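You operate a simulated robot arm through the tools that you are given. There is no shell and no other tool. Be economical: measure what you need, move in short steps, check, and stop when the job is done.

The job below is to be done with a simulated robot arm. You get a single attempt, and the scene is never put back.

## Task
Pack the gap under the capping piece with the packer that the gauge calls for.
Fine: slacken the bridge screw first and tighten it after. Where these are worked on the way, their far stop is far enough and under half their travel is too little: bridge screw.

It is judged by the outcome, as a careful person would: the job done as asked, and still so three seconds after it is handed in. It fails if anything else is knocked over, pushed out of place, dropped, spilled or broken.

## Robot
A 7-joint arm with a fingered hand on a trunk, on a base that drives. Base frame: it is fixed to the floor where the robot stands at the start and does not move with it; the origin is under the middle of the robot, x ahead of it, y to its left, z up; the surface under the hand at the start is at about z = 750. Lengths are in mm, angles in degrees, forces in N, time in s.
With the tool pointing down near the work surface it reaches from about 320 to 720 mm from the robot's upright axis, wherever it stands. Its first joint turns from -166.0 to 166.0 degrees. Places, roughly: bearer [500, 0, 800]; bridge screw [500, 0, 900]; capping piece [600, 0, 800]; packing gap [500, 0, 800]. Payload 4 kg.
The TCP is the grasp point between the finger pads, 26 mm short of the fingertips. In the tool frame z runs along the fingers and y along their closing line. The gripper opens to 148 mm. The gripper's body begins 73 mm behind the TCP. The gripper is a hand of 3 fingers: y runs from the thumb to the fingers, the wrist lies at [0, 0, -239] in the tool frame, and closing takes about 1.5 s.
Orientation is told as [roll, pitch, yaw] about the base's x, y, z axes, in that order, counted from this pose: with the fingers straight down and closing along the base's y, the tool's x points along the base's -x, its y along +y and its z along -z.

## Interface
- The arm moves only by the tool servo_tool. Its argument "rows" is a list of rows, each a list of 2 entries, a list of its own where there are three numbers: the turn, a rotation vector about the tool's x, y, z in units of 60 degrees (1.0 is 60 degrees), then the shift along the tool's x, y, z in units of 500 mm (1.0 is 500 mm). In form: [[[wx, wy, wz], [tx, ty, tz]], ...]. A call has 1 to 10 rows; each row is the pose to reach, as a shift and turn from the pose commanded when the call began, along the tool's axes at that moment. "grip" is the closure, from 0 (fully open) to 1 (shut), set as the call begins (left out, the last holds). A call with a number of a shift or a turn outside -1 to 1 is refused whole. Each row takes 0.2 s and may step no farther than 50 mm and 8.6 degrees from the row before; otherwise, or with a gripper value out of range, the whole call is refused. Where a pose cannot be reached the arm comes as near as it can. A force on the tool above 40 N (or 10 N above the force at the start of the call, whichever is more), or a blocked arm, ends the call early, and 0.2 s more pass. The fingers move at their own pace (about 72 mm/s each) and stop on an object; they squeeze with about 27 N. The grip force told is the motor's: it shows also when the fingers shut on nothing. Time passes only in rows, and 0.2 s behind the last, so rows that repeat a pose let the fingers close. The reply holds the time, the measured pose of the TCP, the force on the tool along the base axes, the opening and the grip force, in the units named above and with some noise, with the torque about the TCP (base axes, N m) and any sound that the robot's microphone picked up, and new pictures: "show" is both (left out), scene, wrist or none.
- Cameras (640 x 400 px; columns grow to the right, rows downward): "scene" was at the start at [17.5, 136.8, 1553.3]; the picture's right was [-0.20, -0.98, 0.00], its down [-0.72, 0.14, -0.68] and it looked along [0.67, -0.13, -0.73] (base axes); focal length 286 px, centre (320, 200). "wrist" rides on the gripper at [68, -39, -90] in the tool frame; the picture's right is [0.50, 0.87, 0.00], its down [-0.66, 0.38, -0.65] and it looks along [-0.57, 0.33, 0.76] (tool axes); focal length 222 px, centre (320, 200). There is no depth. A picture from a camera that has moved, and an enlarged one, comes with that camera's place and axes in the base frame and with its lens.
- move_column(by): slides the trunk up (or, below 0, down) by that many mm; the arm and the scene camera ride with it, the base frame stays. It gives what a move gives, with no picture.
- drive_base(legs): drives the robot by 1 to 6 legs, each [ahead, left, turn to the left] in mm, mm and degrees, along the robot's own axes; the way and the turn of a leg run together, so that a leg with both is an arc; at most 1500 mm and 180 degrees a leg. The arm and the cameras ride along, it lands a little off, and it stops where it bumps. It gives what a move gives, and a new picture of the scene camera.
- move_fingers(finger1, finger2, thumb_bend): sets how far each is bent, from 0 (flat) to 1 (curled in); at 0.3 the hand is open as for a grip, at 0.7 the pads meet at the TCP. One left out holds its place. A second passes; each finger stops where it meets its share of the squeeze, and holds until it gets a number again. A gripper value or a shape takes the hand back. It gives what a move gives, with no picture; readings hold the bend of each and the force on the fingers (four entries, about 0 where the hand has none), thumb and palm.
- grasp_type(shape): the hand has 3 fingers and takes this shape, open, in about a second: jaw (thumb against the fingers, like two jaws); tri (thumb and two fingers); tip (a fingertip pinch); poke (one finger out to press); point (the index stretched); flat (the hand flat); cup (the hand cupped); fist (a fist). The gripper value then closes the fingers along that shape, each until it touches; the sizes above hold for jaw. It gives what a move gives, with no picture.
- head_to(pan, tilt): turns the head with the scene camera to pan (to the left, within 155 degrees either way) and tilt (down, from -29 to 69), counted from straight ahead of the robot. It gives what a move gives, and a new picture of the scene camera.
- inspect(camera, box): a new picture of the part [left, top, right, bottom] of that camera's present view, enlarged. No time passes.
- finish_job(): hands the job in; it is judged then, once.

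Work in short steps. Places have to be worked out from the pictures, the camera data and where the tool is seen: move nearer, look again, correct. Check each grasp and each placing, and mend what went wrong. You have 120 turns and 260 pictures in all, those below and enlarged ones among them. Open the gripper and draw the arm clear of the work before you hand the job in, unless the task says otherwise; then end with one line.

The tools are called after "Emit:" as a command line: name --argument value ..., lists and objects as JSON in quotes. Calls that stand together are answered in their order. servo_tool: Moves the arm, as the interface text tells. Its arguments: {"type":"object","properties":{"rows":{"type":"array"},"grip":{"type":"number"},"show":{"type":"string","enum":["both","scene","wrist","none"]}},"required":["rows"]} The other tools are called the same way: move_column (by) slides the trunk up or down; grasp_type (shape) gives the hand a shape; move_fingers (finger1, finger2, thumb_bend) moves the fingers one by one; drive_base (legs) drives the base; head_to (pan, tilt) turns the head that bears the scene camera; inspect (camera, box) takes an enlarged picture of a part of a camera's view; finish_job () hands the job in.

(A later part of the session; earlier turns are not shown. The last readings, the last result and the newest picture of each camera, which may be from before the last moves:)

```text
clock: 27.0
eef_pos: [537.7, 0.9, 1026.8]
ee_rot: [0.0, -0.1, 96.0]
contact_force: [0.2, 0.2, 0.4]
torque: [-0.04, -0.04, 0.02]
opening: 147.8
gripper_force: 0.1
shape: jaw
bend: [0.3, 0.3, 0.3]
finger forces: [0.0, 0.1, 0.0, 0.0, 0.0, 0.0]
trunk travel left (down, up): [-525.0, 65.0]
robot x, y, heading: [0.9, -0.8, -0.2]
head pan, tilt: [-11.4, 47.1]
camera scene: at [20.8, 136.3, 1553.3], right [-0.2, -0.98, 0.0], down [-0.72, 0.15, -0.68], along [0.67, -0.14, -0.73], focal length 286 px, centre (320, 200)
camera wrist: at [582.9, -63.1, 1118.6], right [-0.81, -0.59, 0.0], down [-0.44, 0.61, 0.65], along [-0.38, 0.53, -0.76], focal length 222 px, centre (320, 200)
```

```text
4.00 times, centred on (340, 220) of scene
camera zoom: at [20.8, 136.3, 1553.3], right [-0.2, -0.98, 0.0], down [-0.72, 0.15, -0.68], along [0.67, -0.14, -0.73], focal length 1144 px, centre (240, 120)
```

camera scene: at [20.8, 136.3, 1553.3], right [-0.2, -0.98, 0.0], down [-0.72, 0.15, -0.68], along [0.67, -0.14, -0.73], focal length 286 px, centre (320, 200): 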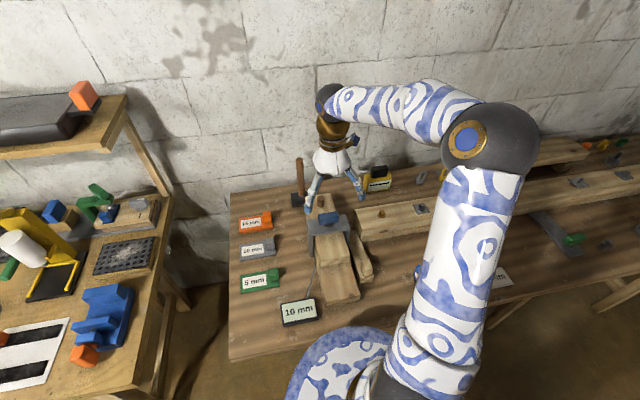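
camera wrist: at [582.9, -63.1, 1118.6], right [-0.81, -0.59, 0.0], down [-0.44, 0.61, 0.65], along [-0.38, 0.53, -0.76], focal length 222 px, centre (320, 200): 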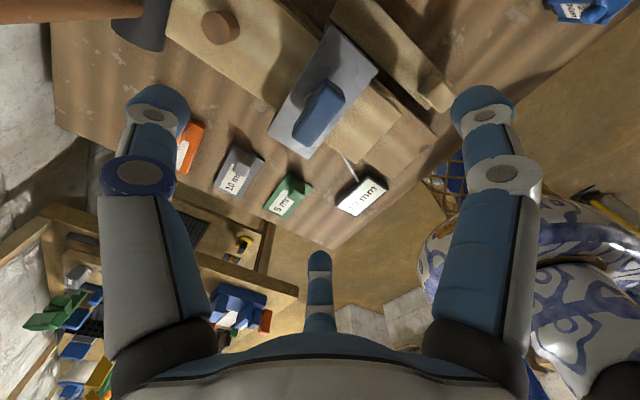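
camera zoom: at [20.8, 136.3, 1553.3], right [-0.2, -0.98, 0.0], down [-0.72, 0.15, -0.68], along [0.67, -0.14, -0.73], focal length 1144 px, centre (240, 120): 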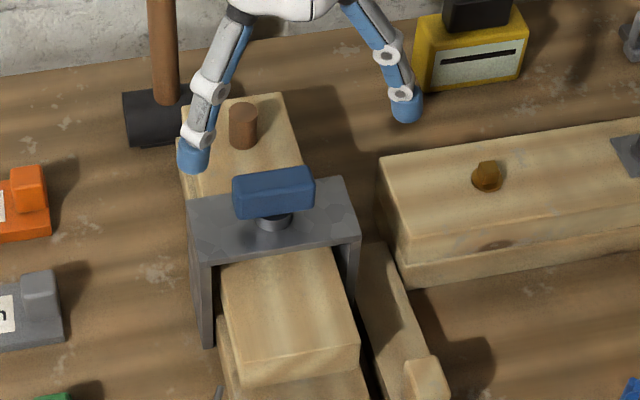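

The wing now lies across the bridge, a full 90° turn to its stop: slackened. Next I move over the grey packer's knob (about [567, 190]) with yaw 0, in two calls.

Emit:
servo_tool --rows '[[[0, 0, 0.124], [-0.053, -0.012, 0.01]], [[0, 0, 0.248], [-0.106, -0.024, 0.03]], [[0, 0, 0.372], [-0.159, -0.036, 0.05]], [[0, 0, 0.495], [-0.212, -0.047, 0.07]], [[0, 0, 0.619], [-0.265, -0.059, 0.09]], [[0, 0, 0.743], [-0.318, -0.071, 0.1]], [[0, 0, 0.867], [-0.371, -0.083, 0.12]]]' --show "none"

Emit:
servo_tool --rows '[[[0, 0, 0.124], [0, 0, 0.025]], [[0, 0, 0.248], [0, 0, 0.05]], [[0, 0, 0.372], [0, 0, 0.075]], [[0, 0, 0.495], [0, 0, 0.1]], [[0, 0, 0.619], [0, 0, 0.125]], [[0, 0, 0.733], [0, 0, 0.154]], [[0, 0, 0.733], [0, 0, 0.154]]]' --show "both"

Emit:
inspect --camera "wrist" --box '[220, 60, 420, 220]'

Emit:
inspect --camera "scene" --box '[210, 190, 330, 290]'

```text
clock: 28.6
eef_pos: [558.8, 189.4, 964.2]
ee_rot: [0.0, 0.0, 43.8]
contact_force: [-0.5, 0.2, 0.5]
torque: [0.0, 0.01, -0.02]
opening: 147.9
gripper_force: 0.0
shape: jaw
bend: [0.3, 0.3, 0.3]
finger forces: [0.1, 0.0, 0.1, 0.1, 0.0, 0.1]
trunk travel left (down, up): [-525.0, 65.0]
robot x, y, heading: [7.5, -1.2, -0.3]
head pan, tilt: [-11.4, 47.1]
```

```text
clock: 30.2
eef_pos: [558.9, 189.2, 889.0]
ee_rot: [0.0, 0.0, -0.1]
contact_force: [-0.5, 0.0, 0.3]
torque: [-0.01, 0.0, 0.0]
opening: 148.0
gripper_force: 0.0
shape: jaw
bend: [0.3, 0.3, 0.3]
finger forces: [0.1, 0.1, 0.1, 0.0, 0.1, 0.1]
trunk travel left (down, up): [-525.0, 65.0]
robot x, y, heading: [3.7, -1.2, -0.3]
head pan, tilt: [-11.4, 47.1]
camera scene: at [21.0, 136.4, 1553.3], right [-0.2, -0.98, 0.0], down [-0.72, 0.15, -0.68], along [0.67, -0.14, -0.73], focal length 286 px, centre (320, 200)
camera wrist: at [491.0, 150.0, 980.2], right [-0.5, 0.87, 0.0], down [0.66, 0.38, 0.65], along [0.57, 0.33, -0.76], focal length 222 px, centre (320, 200)
```

scene: 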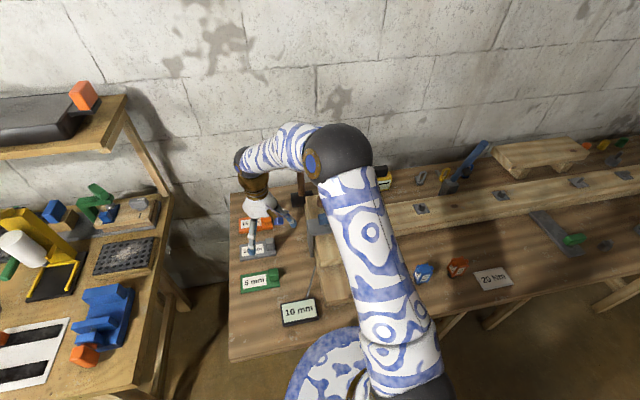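
wrist: 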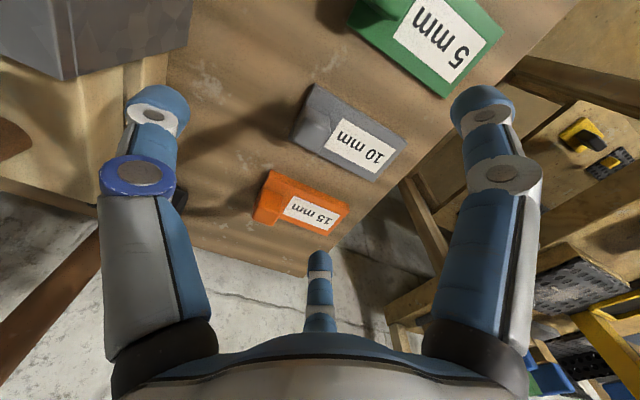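

```text
2.50 times, centred on (320, 140) of wrist
camera zoom: at [491.0, 150.0, 980.2], right [-0.5, 0.87, 0.0], down [0.66, 0.38, 0.65], along [0.57, 0.33, -0.76], focal length 555 px, centre (320, 350)
```

zoom: 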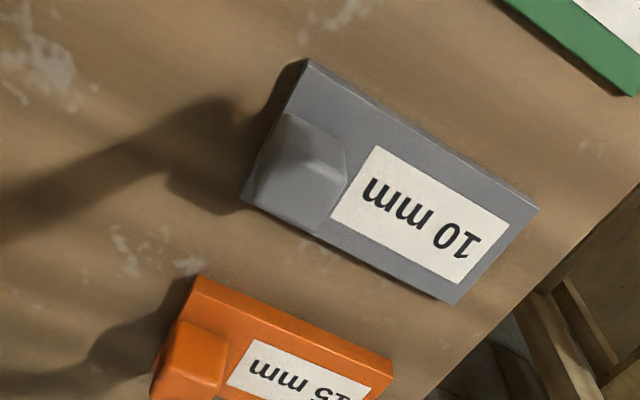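

```text
4.00 times, centred on (270, 240) of scene
camera zoom: at [21.0, 136.4, 1553.3], right [-0.2, -0.98, 0.0], down [-0.72, 0.15, -0.68], along [0.67, -0.14, -0.73], focal length 1144 px, centre (520, 40)
```

zoom: 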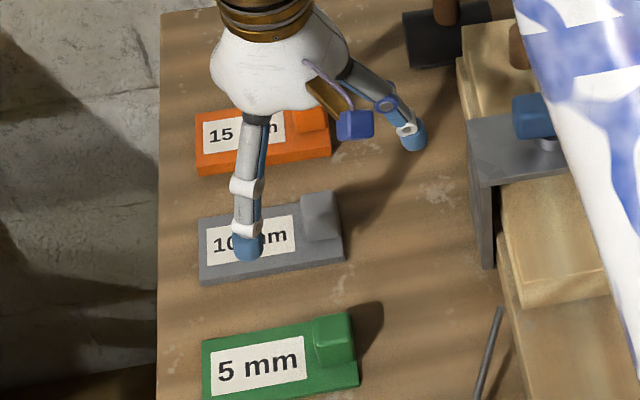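

Grey packer: plate about 112×55 along y (x 540–595, y 173–286), knob about 20×30 at (567, 187), top near z 795. I'll hold it with the thumb behind the knob (yaw 0 here, yaw −90 at the gap). First I half-close and go to z 825 for a check.

Emit:
servo_tool --rows '[[[0, 0, 0], [-0.005, -0.002, 0.03]], [[0, 0, 0], [-0.011, -0.004, 0.07]], [[0, 0, 0], [-0.016, -0.006, 0.1]], [[0, 0, 0], [-0.016, -0.006, 0.128]], [[0, 0, 0], [-0.016, -0.006, 0.128]]]' --grip 0.45 --show "wrist"

Emit:
inspect --camera "wrist" --box '[220, 60, 420, 260]'

Emit:
inspect --camera "scene" --box '[210, 190, 330, 290]'

```text
clock: 31.4
eef_pos: [566.1, 187.2, 823.8]
ee_rot: [0.0, 0.0, 0.0]
contact_force: [0.1, -0.4, 0.0]
torque: [0.0, 0.02, 0.02]
opening: 82.0
gripper_force: 0.1
shape: jaw
bend: [0.34, 0.34, 0.7]
finger forces: [0.0, 0.1, 0.0, 0.0, 0.1, 0.1]
trunk travel left (down, up): [-525.0, 65.0]
robot x, y, heading: [0.1, -2.6, -0.2]
head pan, tilt: [-11.4, 47.1]
camera wrist: at [498.5, 146.5, 915.8], right [-0.5, 0.87, 0.0], down [0.66, 0.38, 0.65], along [0.57, 0.33, -0.76], focal length 222 px, centre (320, 200)
```

wrist: 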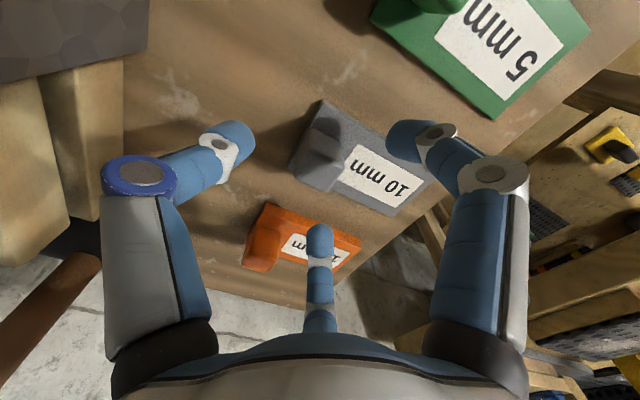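

```text
2.00 times, centred on (320, 160) of wrist
camera zoom: at [498.5, 146.5, 915.8], right [-0.5, 0.87, 0.0], down [0.66, 0.38, 0.65], along [0.57, 0.33, -0.76], focal length 444 px, centre (320, 280)
```

zoom: 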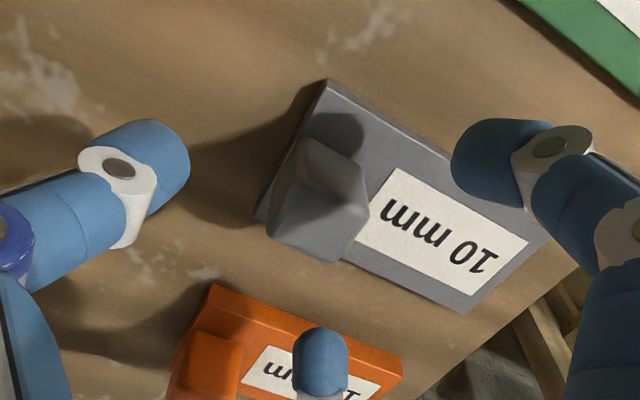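

```text
4.00 times, centred on (270, 240) of scene
camera zoom: at [21.0, 136.4, 1553.3], right [-0.2, -0.98, 0.0], down [-0.72, 0.15, -0.68], along [0.67, -0.14, -0.73], focal length 1144 px, centre (520, 40)
```

zoom: 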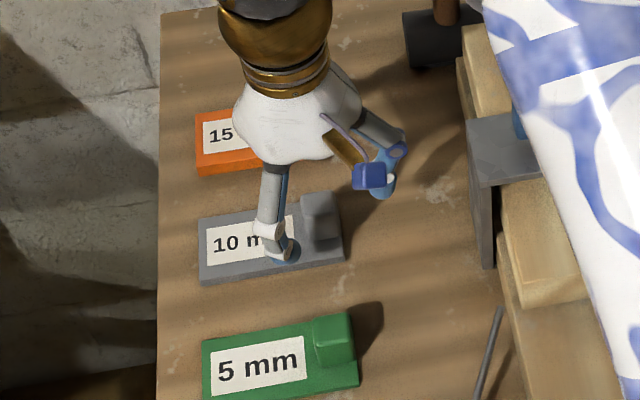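

The knob top is centred about (569, 187, 794). I descend to TCP z 790 around it, then close.

Emit:
servo_tool --rows '[[[0, 0, 0], [-0.005, 0, 0.03]], [[0, 0, 0], [-0.005, 0, 0.055]], [[0, 0, 0], [-0.005, 0, 0.067]], [[0, 0, 0], [-0.005, 0, 0.067]]]' --show "wrist"

Emit:
servo_tool --rows '[[[0, 0, 0], [0, 0, 0]], [[0, 0, 0], [0, 0, 0]], [[0, 0, 0], [0, 0, 0]], [[0, 0, 0], [0, 0, 0]], [[0, 0, 0], [0, 0, 0]], [[0, 0, 0], [0, 0, 0]], [[0, 0, 0], [0, 0, 0]]]' --grip 1.0 --show "wrist"

Emit:
inspect --camera "scene" --box '[210, 190, 330, 290]'

```text
clock: 32.4
eef_pos: [570.0, 186.6, 791.1]
ee_rot: [0.0, 0.0, 0.0]
contact_force: [0.3, -0.2, 0.0]
torque: [-0.03, -0.01, -0.03]
opening: 82.0
gripper_force: 0.1
shape: jaw
bend: [0.34, 0.34, 0.7]
finger forces: [0.0, 0.0, 0.0, 0.0, 0.1, 0.0]
trunk travel left (down, up): [-525.0, 65.0]
robot x, y, heading: [4.0, -0.1, -0.1]
head pan, tilt: [-11.4, 47.1]
camera wrist: at [501.7, 146.5, 882.2], right [-0.5, 0.87, 0.0], down [0.66, 0.38, 0.65], along [0.57, 0.33, -0.76], focal length 222 px, centre (320, 200)
```

wrist: 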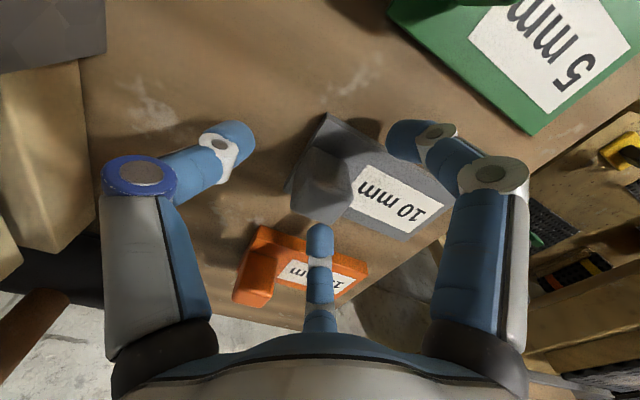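

```text
clock: 34.0
eef_pos: [570.0, 186.1, 790.4]
ee_rot: [0.0, 0.0, 0.1]
contact_force: [-0.4, -0.2, 0.9]
torque: [0.01, 0.02, 0.03]
opening: 23.3
gripper_force: 27.1
shape: jaw
bend: [0.75, 0.75, 0.7]
finger forces: [21.0, 21.1, 0.0, 0.0, 23.5, 0.0]
trunk travel left (down, up): [-525.0, 65.0]
robot x, y, heading: [4.6, -2.5, -0.2]
head pan, tilt: [-11.4, 47.1]
camera wrist: at [501.7, 146.5, 882.4], right [-0.5, 0.87, 0.0], down [0.66, 0.38, 0.65], along [0.57, 0.33, -0.76], focal length 222 px, centre (320, 200)
```

wrist: 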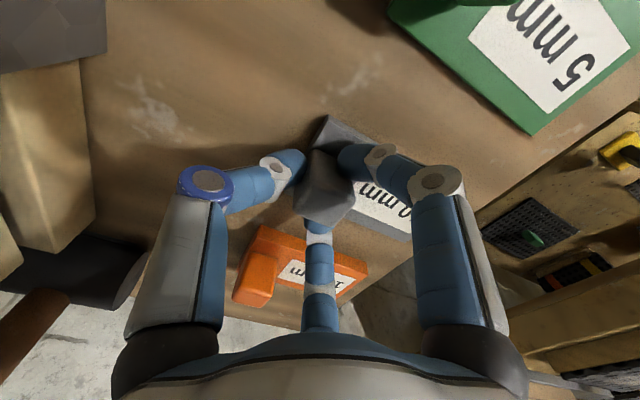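

```text
4.00 times, centred on (270, 240) of scene
camera zoom: at [21.0, 136.4, 1553.3], right [-0.2, -0.98, 0.0], down [-0.72, 0.15, -0.68], along [0.67, -0.14, -0.73], focal length 1144 px, centre (520, 40)
```

zoom: 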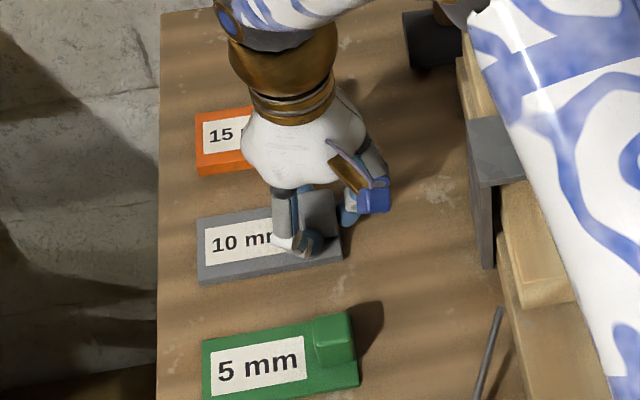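

Gripped evenly (23.3 mm, all three fingers loaded). I lift 130 mm and check the packer comes up level.

Emit:
servo_tool --rows '[[[0, 0, 0], [0, 0, -0.03]], [[0, 0, 0], [0, 0, -0.08]], [[0, 0, 0], [0, 0, -0.14]], [[0, 0, 0], [0, 0, -0.2]], [[0, 0, 0], [0, 0, -0.26]], [[0, 0, 0], [0, 0, -0.26]]]' --show "wrist"

Emit:
inspect --camera "scene" --box '[210, 150, 370, 290]'

```text
clock: 35.4
eef_pos: [567.5, 185.4, 922.0]
ee_rot: [0.0, 0.0, 0.0]
contact_force: [0.2, 0.1, 0.0]
torque: [-0.03, 0.0, 0.04]
opening: 23.3
gripper_force: 26.7
shape: jaw
bend: [0.75, 0.75, 0.7]
finger forces: [21.0, 21.1, 0.0, 0.0, 23.2, 0.1]
trunk travel left (down, up): [-525.0, 65.0]
robot x, y, heading: [3.3, -0.2, -0.6]
head pan, tilt: [-11.4, 47.1]
camera wrist: at [500.8, 145.5, 1012.7], right [-0.5, 0.87, 0.0], down [0.66, 0.38, 0.65], along [0.57, 0.33, -0.76], focal length 222 px, centre (320, 200)
```

wrist: 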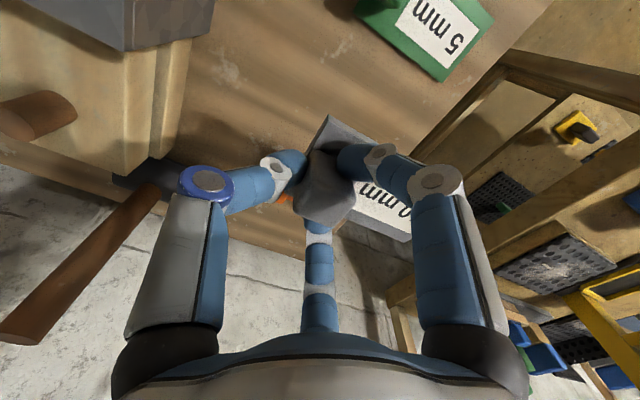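

```text
2.86 times, centred on (290, 220) of scene
camera zoom: at [20.9, 136.4, 1553.3], right [-0.2, -0.98, 0.0], down [-0.72, 0.15, -0.68], along [0.67, -0.14, -0.73], focal length 817 px, centre (406, 143)
```

zoom: 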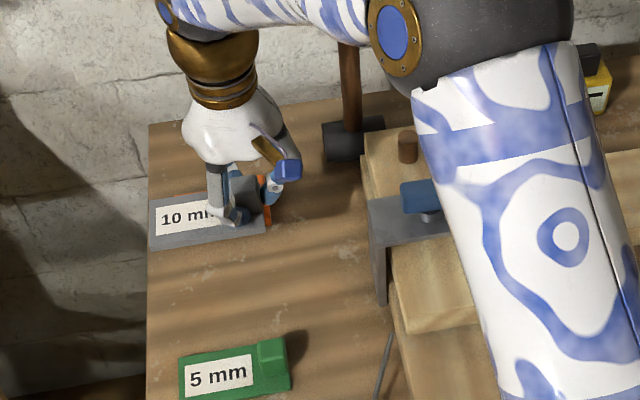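

The packer is up and level. I back the base off 120 mm for comfortable reach in front of the gap.

Emit:
drive_base --legs '[[-120, 0, 0]]'

```text
clock: 36.6
eef_pos: [447.6, 187.1, 921.0]
ee_rot: [-0.1, 0.0, 0.1]
contact_force: [0.4, -0.5, -0.6]
torque: [-0.03, -0.01, 0.0]
opening: 23.4
gripper_force: 27.1
shape: jaw
bend: [0.75, 0.75, 0.7]
finger forces: [21.1, 21.2, 0.0, 0.1, 23.1, 0.1]
trunk travel left (down, up): [-525.0, 65.0]
robot x, y, heading: [-115.7, -0.2, 0.0]
head pan, tilt: [-11.4, 47.1]
camera scene: at [-100.1, 136.9, 1553.4], right [-0.2, -0.98, 0.0], down [-0.72, 0.15, -0.68], along [0.67, -0.14, -0.73], focal length 286 px, centre (320, 200)
```

scene: 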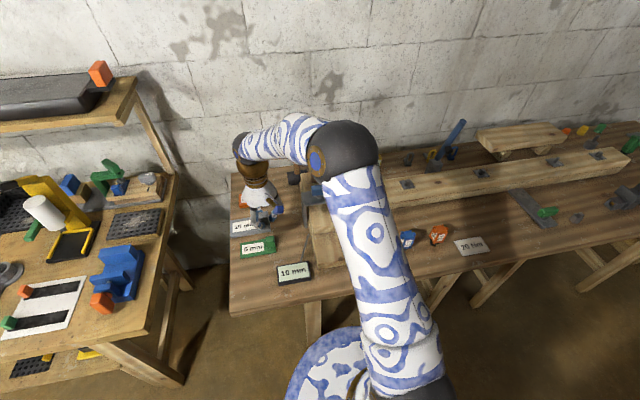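

I swing the packer round to point along +x, in front of the cap (TCP about [325, 5, 900]).

Emit:
servo_tool --rows '[[[0, 0, 0.142], [0.035, -0.025, 0]], [[0, 0, 0.285], [0.07, -0.05, 0]], [[0, 0, 0.428], [0.105, -0.075, 0]], [[0, 0, 0.571], [0.14, -0.1, 0]], [[0, 0, 0.714], [0.174, -0.124, 0]], [[0, 0, 0.857], [0.209, -0.149, 0]], [[0, 0, 1.0], [0.244, -0.174, 0]]]' --show "none"

Emit:
servo_tool --rows '[[[0, 0, 0.125], [-0.042, -0.023, 0.01]], [[0, 0, 0.25], [-0.083, -0.046, 0.02]], [[0, 0, 0.375], [-0.125, -0.069, 0.03]], [[0, 0, 0.5], [-0.166, -0.092, 0.04]], [[0, 0, 0.5], [-0.166, -0.092, 0.04]]]' --show "both"

Emit:
inspect --camera "wrist" --box '[200, 40, 460, 240]'

Emit:
inspect --camera "scene" --box '[240, 150, 400, 310]'

```text
clock: 38.2
eef_pos: [325.6, 100.7, 919.8]
ee_rot: [0.1, 0.1, -60.1]
contact_force: [0.3, 0.7, -0.8]
torque: [-0.01, 0.02, -0.02]
opening: 22.9
gripper_force: 26.9
shape: jaw
bend: [0.75, 0.75, 0.7]
finger forces: [21.0, 21.0, 0.1, 0.1, 23.2, 0.0]
trunk travel left (down, up): [-525.0, 65.0]
robot x, y, heading: [-121.2, -1.3, -0.0]
head pan, tilt: [-11.4, 47.1]
```

```text
clock: 39.4
eef_pos: [329.5, 3.9, 900.8]
ee_rot: [0.0, 0.0, -90.0]
contact_force: [0.1, -0.3, -1.2]
torque: [-0.03, 0.03, 0.02]
opening: 23.2
gripper_force: 26.6
shape: jaw
bend: [0.75, 0.75, 0.7]
finger forces: [21.1, 21.1, 0.0, 0.1, 22.9, 0.0]
trunk travel left (down, up): [-525.0, 65.0]
robot x, y, heading: [-117.6, -0.2, -0.5]
head pan, tilt: [-11.4, 47.1]
camera scene: at [-99.6, 136.7, 1553.4], right [-0.2, -0.98, 0.0], down [-0.72, 0.15, -0.68], along [0.67, -0.14, -0.73], focal length 286 px, centre (320, 200)
camera wrist: at [289.9, 71.6, 991.7], right [0.87, 0.5, 0.0], down [0.38, -0.66, 0.65], along [0.33, -0.57, -0.76], focal length 222 px, centre (320, 200)
```

scene: 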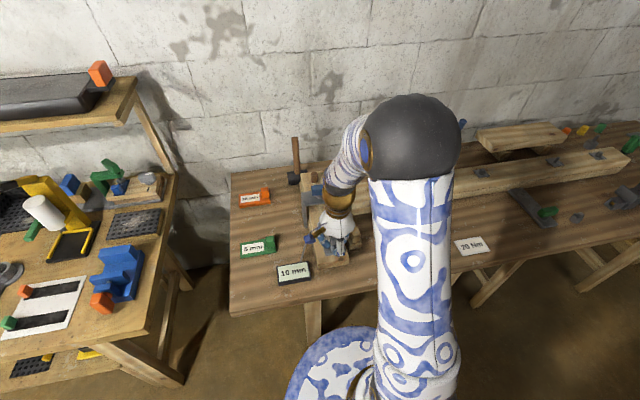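
wrist: 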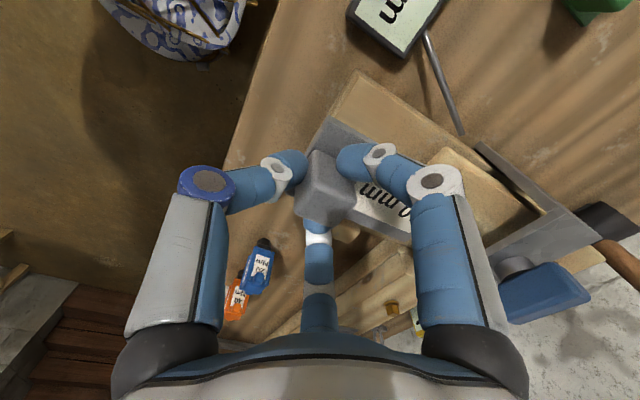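

```text
2.00 times, centred on (330, 140) of wrist
camera zoom: at [289.9, 71.6, 991.7], right [0.87, 0.5, 0.0], down [0.38, -0.66, 0.65], along [0.33, -0.57, -0.76], focal length 444 px, centre (300, 320)
```

zoom: 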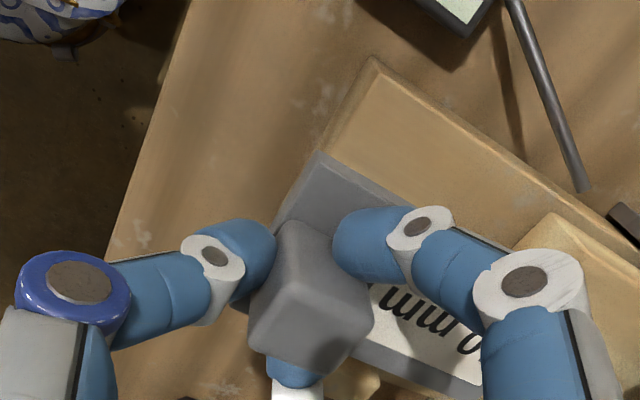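

```text
2.50 times, centred on (320, 230) of scene
camera zoom: at [-99.6, 136.7, 1553.4], right [-0.2, -0.98, 0.0], down [-0.72, 0.15, -0.68], along [0.67, -0.14, -0.73], focal length 715 px, centre (320, 125)
```

zoom: 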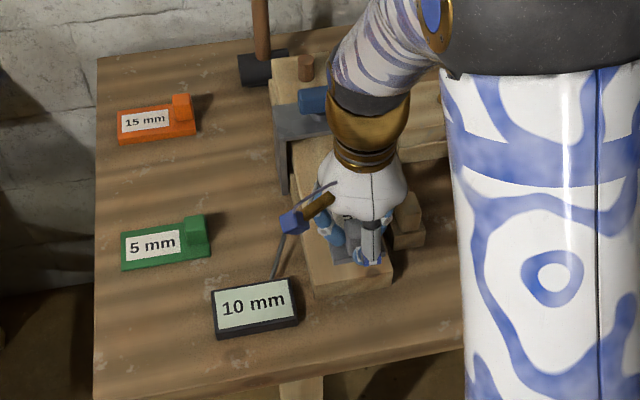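

Aligned with the bearer. I back 8 mm and lower to TCP z 845 (packer underside about 805).

Emit:
servo_tool --rows '[[[0, 0, 0], [0, -0.016, 0.03]], [[0, 0, 0], [0, -0.016, 0.07]], [[0, 0, 0], [0, -0.016, 0.112]], [[0, 0, 0], [0, -0.016, 0.112]]]' --show "wrist"

Emit:
inspect --camera "wrist" --box '[280, 60, 540, 240]'

```text
clock: 40.4
eef_pos: [321.5, 5.2, 843.4]
ee_rot: [0.1, 0.0, -89.9]
contact_force: [-0.5, 0.9, -0.4]
torque: [0.0, 0.03, 0.0]
opening: 22.8
gripper_force: 26.9
shape: jaw
bend: [0.75, 0.75, 0.69]
finger forces: [21.1, 21.2, 0.1, 0.0, 22.8, 0.1]
trunk travel left (down, up): [-525.0, 65.0]
robot x, y, heading: [-117.9, -1.0, -0.3]
head pan, tilt: [-11.4, 47.1]
camera wrist: at [282.2, 72.2, 935.4], right [0.87, 0.5, 0.0], down [0.38, -0.66, 0.65], along [0.33, -0.57, -0.76], focal length 222 px, centre (320, 200)
```

wrist: 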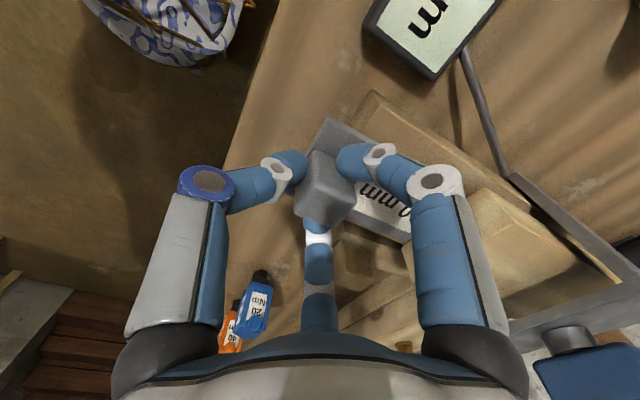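

```text
2.22 times, centred on (410, 150) of wrist
camera zoom: at [282.2, 72.2, 935.4], right [0.87, 0.5, 0.0], down [0.38, -0.66, 0.65], along [0.33, -0.57, -0.76], focal length 494 px, centre (120, 311)
```

zoom: 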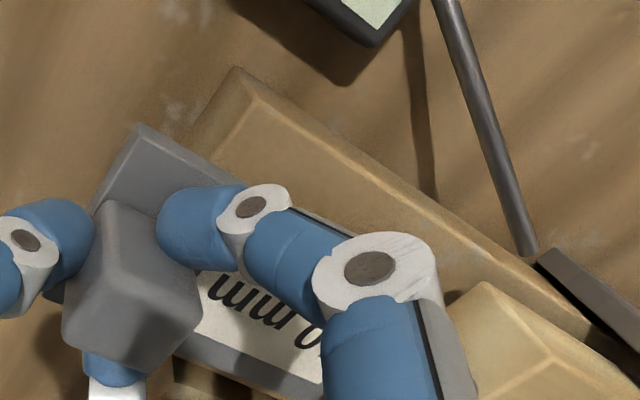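

Now I lower in small steps to find the bearer top (expected contact near TCP 833).

Emit:
servo_tool --rows '[[[0, 0, 0], [0, 0, 0.008]], [[0, 0, 0], [0, 0, 0.014]], [[0, 0, 0], [0, 0, 0.014]]]' --show "none"

Emit:
servo_tool --rows '[[[0, 0, 0], [0, 0, 0.003]], [[0, 0, 0], [0, 0, 0.005]], [[0, 0, 0], [0, 0, 0.005]]]' --show "none"

```text
clock: 41.2
eef_pos: [320.8, 6.8, 837.1]
ee_rot: [0.0, -0.1, -89.9]
contact_force: [0.2, 1.0, -0.5]
torque: [0.03, 0.05, 0.04]
opening: 23.1
gripper_force: 26.9
shape: jaw
bend: [0.75, 0.75, 0.69]
finger forces: [21.0, 21.1, 0.0, 0.1, 22.8, 0.1]
trunk travel left (down, up): [-525.0, 65.0]
robot x, y, heading: [-119.8, 2.9, -0.2]
head pan, tilt: [-11.4, 47.1]
```

```text
clock: 42.0
eef_pos: [319.6, 4.3, 834.8]
ee_rot: [0.0, -0.1, -89.9]
contact_force: [0.0, 0.2, -0.9]
torque: [-0.02, 0.02, 0.02]
opening: 23.1
gripper_force: 27.3
shape: jaw
bend: [0.75, 0.75, 0.69]
finger forces: [21.2, 21.1, 0.0, 0.1, 22.9, 0.0]
trunk travel left (down, up): [-525.0, 65.0]
robot x, y, heading: [-115.5, 0.4, 0.1]
head pan, tilt: [-11.4, 47.1]
```

Emit:
servo_tool --rows '[[[0, 0, 0], [0, 0, 0.002]], [[0, 0, 0], [0, 0, 0.004]], [[0, 0, 0], [0, 0, 0.004]]]' --show "none"

Emit:
inspect --camera "wrist" --box '[300, 80, 480, 240]'

```text
clock: 42.8
eef_pos: [319.6, 4.0, 833.8]
ee_rot: [0.0, 0.0, -90.0]
contact_force: [-0.7, -1.1, 0.2]
torque: [-0.01, 0.03, 0.0]
opening: 23.0
gripper_force: 26.8
shape: jaw
bend: [0.75, 0.75, 0.69]
finger forces: [21.1, 21.1, 0.1, 0.0, 22.9, 0.0]
trunk travel left (down, up): [-525.0, 65.0]
robot x, y, heading: [-117.6, 1.4, -0.1]
head pan, tilt: [-11.4, 47.1]
```

```text
2.50 times, centred on (390, 160) of wrist
camera zoom: at [280.4, 71.3, 924.8], right [0.87, 0.5, 0.0], down [0.38, -0.66, 0.65], along [0.33, -0.57, -0.76], focal length 555 px, centre (145, 300)
```

zoom: 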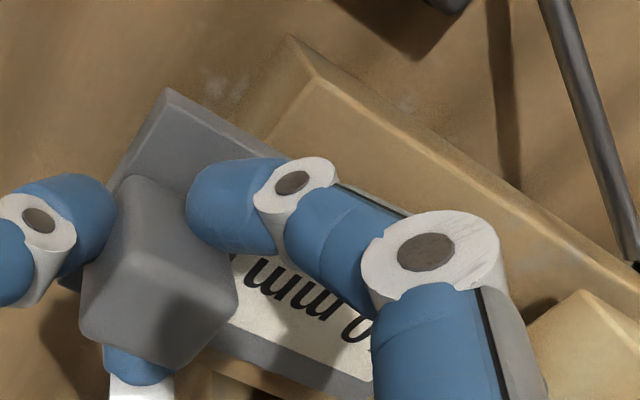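

No contact yet at 833.8. I keep lowering 2 mm at a time.

Emit:
servo_tool --rows '[[[0, 0, 0], [0, 0, 0.002]], [[0, 0, 0], [0, 0, 0.004]], [[0, 0, 0], [0, 0, 0.004]]]' --show "none"

Emit:
servo_tool --rows '[[[0, 0, 0], [0, 0, 0.002]], [[0, 0, 0], [0, 0, 0.004]], [[0, 0, 0], [0, 0, 0.004]]]' --show "none"

```text
clock: 43.6
eef_pos: [320.7, 4.1, 831.5]
ee_rot: [0.0, 0.0, -89.9]
contact_force: [0.3, 0.0, -0.7]
torque: [0.0, 0.02, 0.01]
opening: 23.0
gripper_force: 26.9
shape: jaw
bend: [0.75, 0.75, 0.69]
finger forces: [21.1, 21.1, 0.0, 0.0, 22.8, 0.0]
trunk travel left (down, up): [-525.0, 65.0]
robot x, y, heading: [-115.9, -1.6, -0.1]
head pan, tilt: [-11.4, 47.1]
```

```text
clock: 44.4
eef_pos: [320.5, 2.6, 828.7]
ee_rot: [0.0, 0.0, -89.9]
contact_force: [0.4, 0.4, -0.4]
torque: [0.01, -0.01, -0.01]
opening: 23.0
gripper_force: 26.8
shape: jaw
bend: [0.75, 0.75, 0.69]
finger forces: [21.1, 21.3, 0.0, 0.0, 22.8, 0.0]
trunk travel left (down, up): [-525.0, 65.0]
robot x, y, heading: [-117.8, -0.7, -0.3]
head pan, tilt: [-11.4, 47.1]
```

Emit:
servo_tool --rows '[[[0, 0, 0], [0, 0, 0.002]], [[0, 0, 0], [0, 0, 0.004]], [[0, 0, 0], [0, 0, 0.004]]]' --show "none"

Emit:
inspect --camera "wrist" --box '[300, 80, 480, 240]'

Emit:
inspect --camera "scene" --box '[270, 190, 380, 290]'

```text
clock: 45.2
eef_pos: [320.1, 4.5, 827.9]
ee_rot: [0.0, 0.0, -89.9]
contact_force: [-0.5, -1.0, 3.6]
torque: [-0.02, -0.1, 0.01]
opening: 22.9
gripper_force: 27.4
shape: jaw
bend: [0.75, 0.75, 0.69]
finger forces: [21.5, 21.9, 0.1, 0.0, 23.3, 0.1]
trunk travel left (down, up): [-525.0, 65.0]
robot x, y, heading: [-118.0, -4.4, -0.3]
head pan, tilt: [-11.4, 47.1]
```

```text
2.50 times, centred on (390, 160) of wrist
camera zoom: at [280.3, 71.7, 919.1], right [0.87, 0.5, 0.0], down [0.38, -0.66, 0.65], along [0.33, -0.57, -0.76], focal length 555 px, centre (145, 300)
```

zoom: 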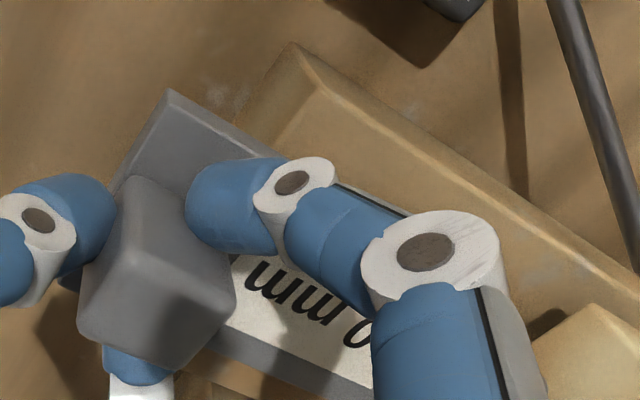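

```text
4.00 times, centred on (325, 240) of scene
camera zoom: at [-99.9, 136.7, 1553.4], right [-0.2, -0.98, 0.0], down [-0.72, 0.15, -0.68], along [0.67, -0.14, -0.73], focal length 1144 px, centre (300, 40)
```

zoom: 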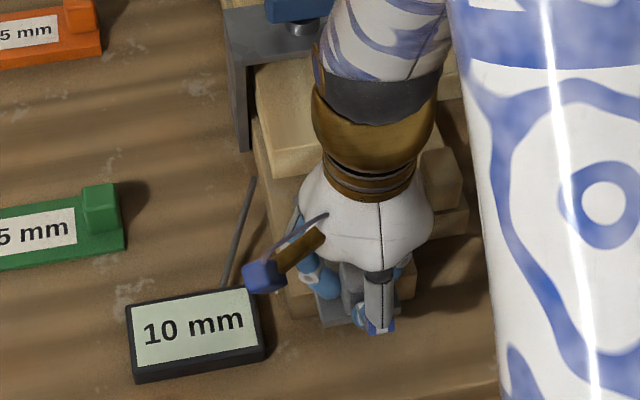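

Contact at TCP about 828 (3.6 N). I lift 1 mm and slide forward 30 mm, so that the nose enters the gap.

Emit:
servo_tool --rows '[[[0, 0, 0], [0, 0, -0.003]], [[0, 0, 0], [0, 0.015, -0.003]], [[0, 0, 0], [0, 0.03, -0.003]], [[0, 0, 0], [0, 0.045, -0.003]], [[0, 0, 0], [0, 0.06, -0.003]], [[0, 0, 0], [0, 0.06, -0.003]]]' --show "wrist"

Emit:
inspect --camera "wrist" --box '[300, 80, 560, 260]'

```text
clock: 46.6
eef_pos: [350.3, 3.8, 829.0]
ee_rot: [-0.1, 0.1, -89.8]
contact_force: [1.0, -0.1, -0.9]
torque: [-0.02, -0.04, -0.03]
opening: 23.0
gripper_force: 27.2
shape: jaw
bend: [0.75, 0.75, 0.69]
finger forces: [21.5, 21.3, 0.0, 0.0, 22.9, 0.0]
trunk travel left (down, up): [-525.0, 65.0]
robot x, y, heading: [-117.4, 1.2, -0.2]
head pan, tilt: [-11.4, 47.1]
camera wrist: at [311.0, 71.3, 920.2], right [0.87, 0.5, 0.0], down [0.38, -0.66, 0.65], along [0.33, -0.57, -0.76], focal length 222 px, centre (320, 200)
```

wrist: 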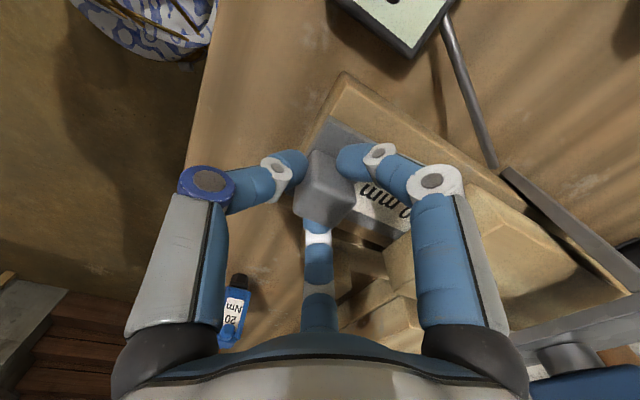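

```text
2.22 times, centred on (430, 170) of wrist
camera zoom: at [311.0, 71.3, 920.2], right [0.87, 0.5, 0.0], down [0.38, -0.66, 0.65], along [0.33, -0.57, -0.76], focal length 494 px, centre (76, 267)
```

zoom: 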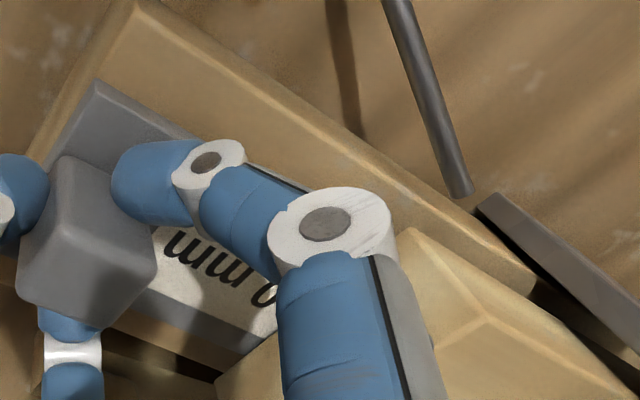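

The nose is entering under the cap with no force. I continue 36 mm.

Emit:
servo_tool --rows '[[[0, 0, 0], [0, 0.014, 0]], [[0, 0, 0], [0, 0.028, 0]], [[0, 0, 0], [0, 0.042, 0]], [[0, 0, 0], [0, 0.056, 0]], [[0, 0, 0], [0, 0.072, 0]], [[0, 0, 0], [0, 0.072, 0]]]' --show "wrist"

Emit:
inspect --camera "wrist" --box '[280, 100, 500, 260]'

```text
clock: 48.0
eef_pos: [387.9, 4.3, 829.9]
ee_rot: [0.0, 0.0, -89.9]
contact_force: [-0.8, -0.3, -1.2]
torque: [-0.01, -0.01, 0.0]
opening: 23.0
gripper_force: 27.3
shape: jaw
bend: [0.75, 0.75, 0.69]
finger forces: [21.4, 21.4, 0.0, 0.1, 22.9, 0.1]
trunk travel left (down, up): [-525.0, 65.0]
robot x, y, heading: [-113.6, 1.2, -0.1]
head pan, tilt: [-11.4, 47.1]
camera wrist: at [347.7, 71.3, 919.9], right [0.87, 0.5, 0.0], down [0.38, -0.66, 0.65], along [0.33, -0.57, -0.76], focal length 222 px, centre (320, 200)
```

wrist: 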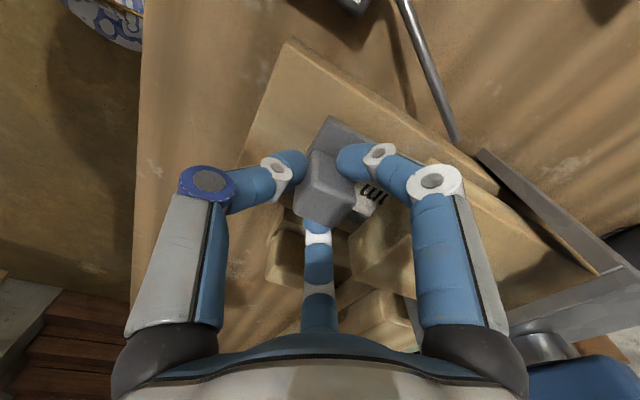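

```text
2.50 times, centred on (390, 180) of wrist
camera zoom: at [347.7, 71.3, 919.9], right [0.87, 0.5, 0.0], down [0.38, -0.66, 0.65], along [0.33, -0.57, -0.76], focal length 555 px, centre (145, 250)
```

zoom: 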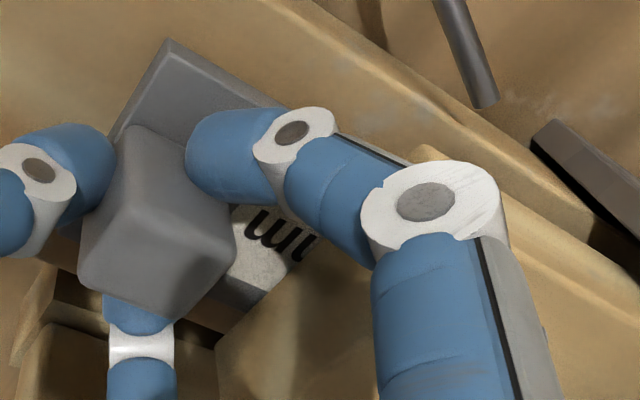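

It slides freely; about 38 mm of gap-to-knob distance remains. I go 20 mm more in small rows, then check.

Emit:
servo_tool --rows '[[[0, 0, 0], [0, 0.01, 0]], [[0, 0, 0], [0, 0.02, 0]], [[0, 0, 0], [0, 0.03, 0]], [[0, 0, 0], [0, 0.04, 0]], [[0, 0, 0], [0, 0.04, 0]]]' --show "wrist"

Emit:
inspect --camera "wrist" --box '[280, 100, 460, 240]'

```text
clock: 49.2
eef_pos: [399.9, 4.0, 830.2]
ee_rot: [-0.3, 0.0, -89.9]
contact_force: [-37.8, -2.0, 2.9]
torque: [-0.02, 1.11, 0.02]
opening: 25.3
gripper_force: 27.1
shape: jaw
bend: [0.75, 0.75, 0.7]
finger forces: [19.6, 20.0, 0.1, 0.0, 43.1, 0.0]
trunk travel left (down, up): [-525.0, 65.0]
robot x, y, heading: [-119.3, 1.5, -0.3]
head pan, tilt: [-11.4, 47.1]
camera wrist: at [361.5, 71.4, 921.6], right [0.87, 0.5, 0.0], down [0.38, -0.66, 0.65], along [0.32, -0.57, -0.76], focal length 222 px, centre (320, 200)
```

wrist: 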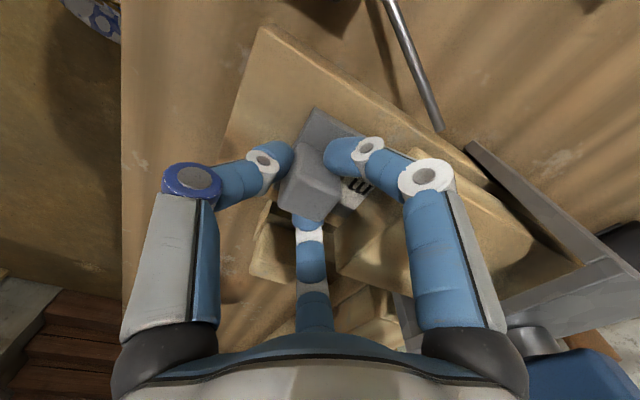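

```text
2.86 times, centred on (370, 170) of wrist
camera zoom: at [361.5, 71.4, 921.6], right [0.87, 0.5, 0.0], down [0.38, -0.66, 0.65], along [0.32, -0.57, -0.76], focal length 635 px, centre (177, 286)
```

zoom: 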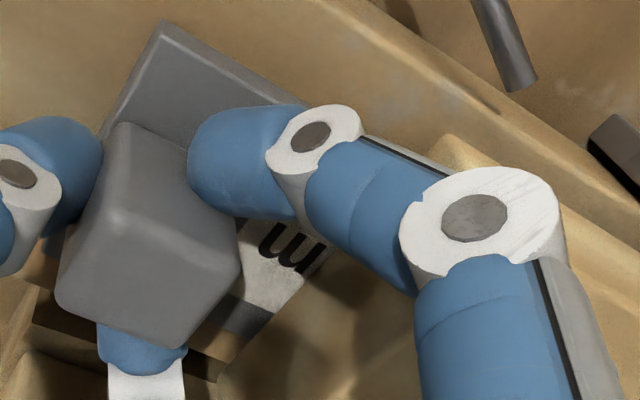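

It met firm resistance at TCP x 400 (packer nose about x 500); the thumb carries the load, so the packer itself is stopped. I release it on the bearer and look from the side.

Emit:
servo_tool --rows '[[[0, 0, 0], [0, 0, 0]], [[0, 0, 0], [0, 0, 0]], [[0, 0, 0], [0, 0, 0]], [[0, 0, 0], [0, 0, 0]]]' --grip 0.4 --show "wrist"

Emit:
inspect --camera "wrist" --box '[260, 80, 480, 260]'

```text
clock: 50.2
eef_pos: [406.3, 5.0, 828.7]
ee_rot: [0.1, -0.1, -89.9]
contact_force: [-1.8, -0.2, 0.0]
torque: [-0.01, 0.03, -0.09]
opening: 87.6
gripper_force: 0.2
shape: jaw
bend: [0.32, 0.33, 0.7]
finger forces: [0.1, 1.0, 0.0, 0.0, 0.0, 0.0]
trunk travel left (down, up): [-525.0, 65.0]
robot x, y, heading: [-114.5, 2.6, -0.2]
head pan, tilt: [-11.4, 47.1]
camera wrist: at [366.8, 71.7, 920.8], right [0.87, 0.5, 0.0], down [0.38, -0.66, 0.65], along [0.33, -0.57, -0.76], focal length 222 px, centre (320, 200)
```

wrist: 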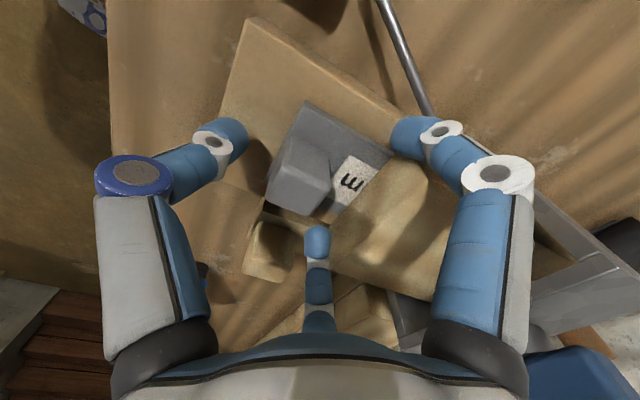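

```text
2.22 times, centred on (370, 170) of wrist
camera zoom: at [366.8, 71.7, 920.8], right [0.87, 0.5, 0.0], down [0.38, -0.66, 0.65], along [0.33, -0.57, -0.76], focal length 494 px, centre (209, 267)
```

zoom: 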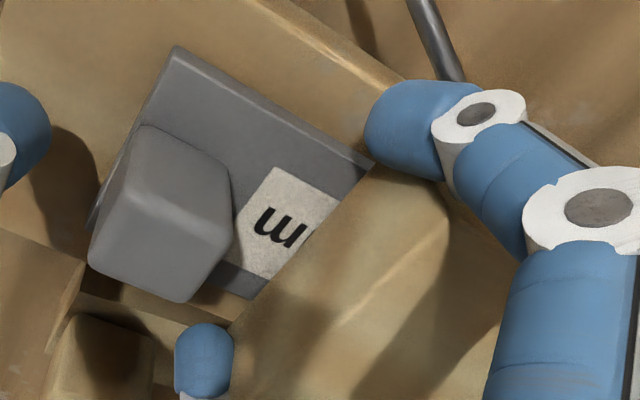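

The packer lies flat, in the gap, with roughly 30 mm of plate still showing before the knob. I draw back slightly and rise, then take a side view.

Emit:
servo_tool --rows '[[[0, 0, 0], [0, -0.012, -0.01]], [[0, 0, 0], [0, -0.012, -0.06]], [[0, 0, 0], [0, -0.012, -0.14]], [[0, 0, 0], [0, -0.012, -0.22]]]' --show "none"

```text
clock: 51.2
eef_pos: [399.0, 4.6, 938.9]
ee_rot: [0.0, -0.1, -89.8]
contact_force: [0.1, 0.4, -0.1]
torque: [0.02, 0.01, -0.01]
opening: 88.3
gripper_force: 0.0
shape: jaw
bend: [0.32, 0.32, 0.7]
finger forces: [0.0, 0.0, 0.1, 0.0, 0.0, 0.1]
trunk travel left (down, up): [-525.0, 65.0]
robot x, y, heading: [-114.6, -0.2, -0.1]
head pan, tilt: [-11.4, 47.1]
```

Emit:
servo_tool --rows '[[[0, -0.133, 0], [0.06, 0.012, 0.01]], [[0, -0.267, 0], [0.12, 0.025, 0.04]], [[0, -0.4, 0], [0.18, 0.037, 0.08]], [[0, -0.533, 0], [0.23, 0.05, 0.12]], [[0, -0.667, 0], [0.27, 0.062, 0.158]], [[0, -0.667, 0], [0.27, 0.062, 0.158]]]' --show "none"

Emit:
inspect --camera "wrist" --box '[220, 80, 460, 240]'

```text
clock: 52.6
eef_pos: [431.2, 140.1, 860.4]
ee_rot: [0.0, -40.1, -89.9]
contact_force: [-0.2, 0.3, 0.9]
torque: [0.0, 0.0, 0.0]
opening: 88.3
gripper_force: 0.1
shape: jaw
bend: [0.32, 0.32, 0.7]
finger forces: [0.0, 0.1, 0.0, 0.0, 0.0, 0.0]
trunk travel left (down, up): [-525.0, 65.0]
robot x, y, heading: [-120.6, -0.9, 0.0]
head pan, tilt: [-11.4, 47.1]
```

```text
2.50 times, centred on (340, 160) of wrist
camera zoom: at [391.0, 250.2, 886.0], right [0.87, 0.38, -0.32], down [0.38, -0.08, 0.92], along [0.33, -0.92, -0.21], focal length 555 px, centre (270, 300)
```

zoom: 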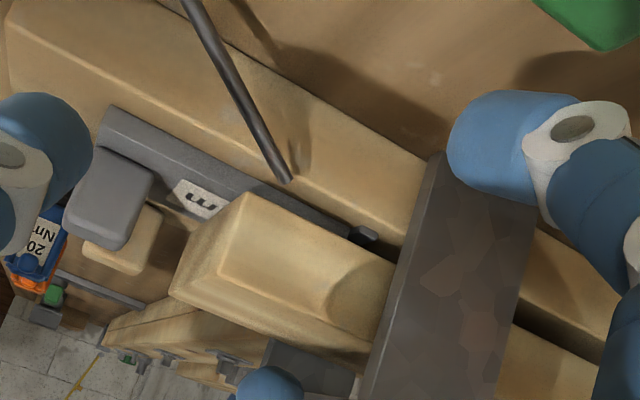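

The packer's nose has reached the grey lug, which is evidently the end stop of the gap. I'll enlarge to confirm.

Emit:
inspect --camera "wrist" --box '[310, 120, 410, 190]'

```text
5.71 times, centred on (360, 155) of wrist
camera zoom: at [391.0, 250.2, 886.0], right [0.87, 0.38, -0.32], down [0.38, -0.08, 0.92], along [0.33, -0.92, -0.21], focal length 1269 px, centre (91, 457)
```

zoom: 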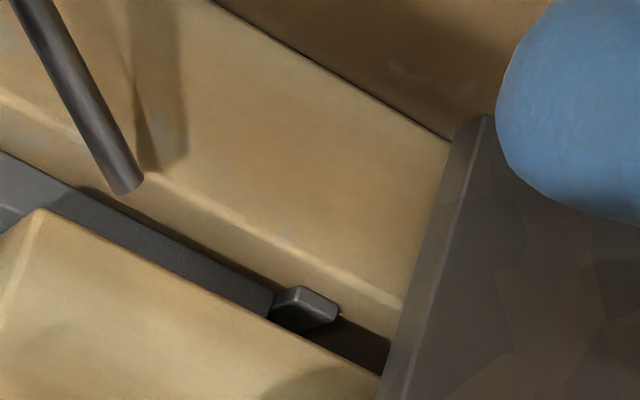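

The nose is against the stop block and the packer lies centred under the cap: seated. I lift off, level the hand and drive forward to tighten the screw.

Emit:
servo_tool --rows '[[[0, 0.133, 0], [-0.05, 0, -0.045]], [[0, 0.267, 0], [-0.11, 0, -0.07]], [[0, 0.4, 0], [-0.17, 0, -0.1]], [[0, 0.533, 0], [-0.22, 0, -0.12]], [[0, 0.667, 0], [-0.272, 0, -0.137]]]' --grip 0 --show "none"

Emit:
drive_base --legs '[[119, 0, 0]]'

```text
clock: 53.8
eef_pos: [432.4, 79.7, 999.2]
ee_rot: [0.0, 0.2, -89.9]
contact_force: [-0.2, -0.1, -0.3]
torque: [0.02, -0.02, -0.02]
opening: 147.8
gripper_force: 0.0
shape: jaw
bend: [0.3, 0.3, 0.3]
finger forces: [0.0, 0.1, 0.0, 0.0, 0.0, 0.1]
trunk travel left (down, up): [-525.0, 65.0]
robot x, y, heading: [-118.5, -0.3, 0.1]
head pan, tilt: [-11.4, 47.1]
```

```text
clock: 55.0
eef_pos: [547.4, 78.9, 999.7]
ee_rot: [0.0, 0.0, -90.1]
contact_force: [-0.8, -0.1, -0.3]
torque: [0.0, -0.04, -0.02]
opening: 147.8
gripper_force: 0.0
shape: jaw
bend: [0.3, 0.3, 0.3]
finger forces: [0.0, 0.0, 0.0, 0.0, 0.0, 0.0]
trunk travel left (down, up): [-525.0, 65.0]
robot x, y, heading: [1.1, -0.7, -0.3]
head pan, tilt: [-11.4, 47.1]
camera scene: at [17.8, 136.5, 1553.3], right [-0.2, -0.98, 0.0], down [-0.72, 0.15, -0.68], along [0.67, -0.14, -0.73], focal length 286 px, centre (320, 200)
```

scene: 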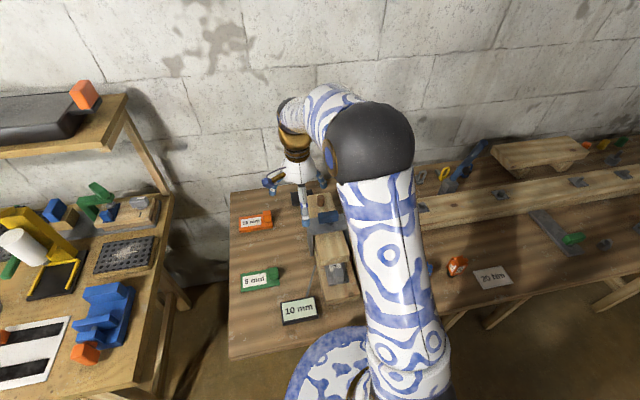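

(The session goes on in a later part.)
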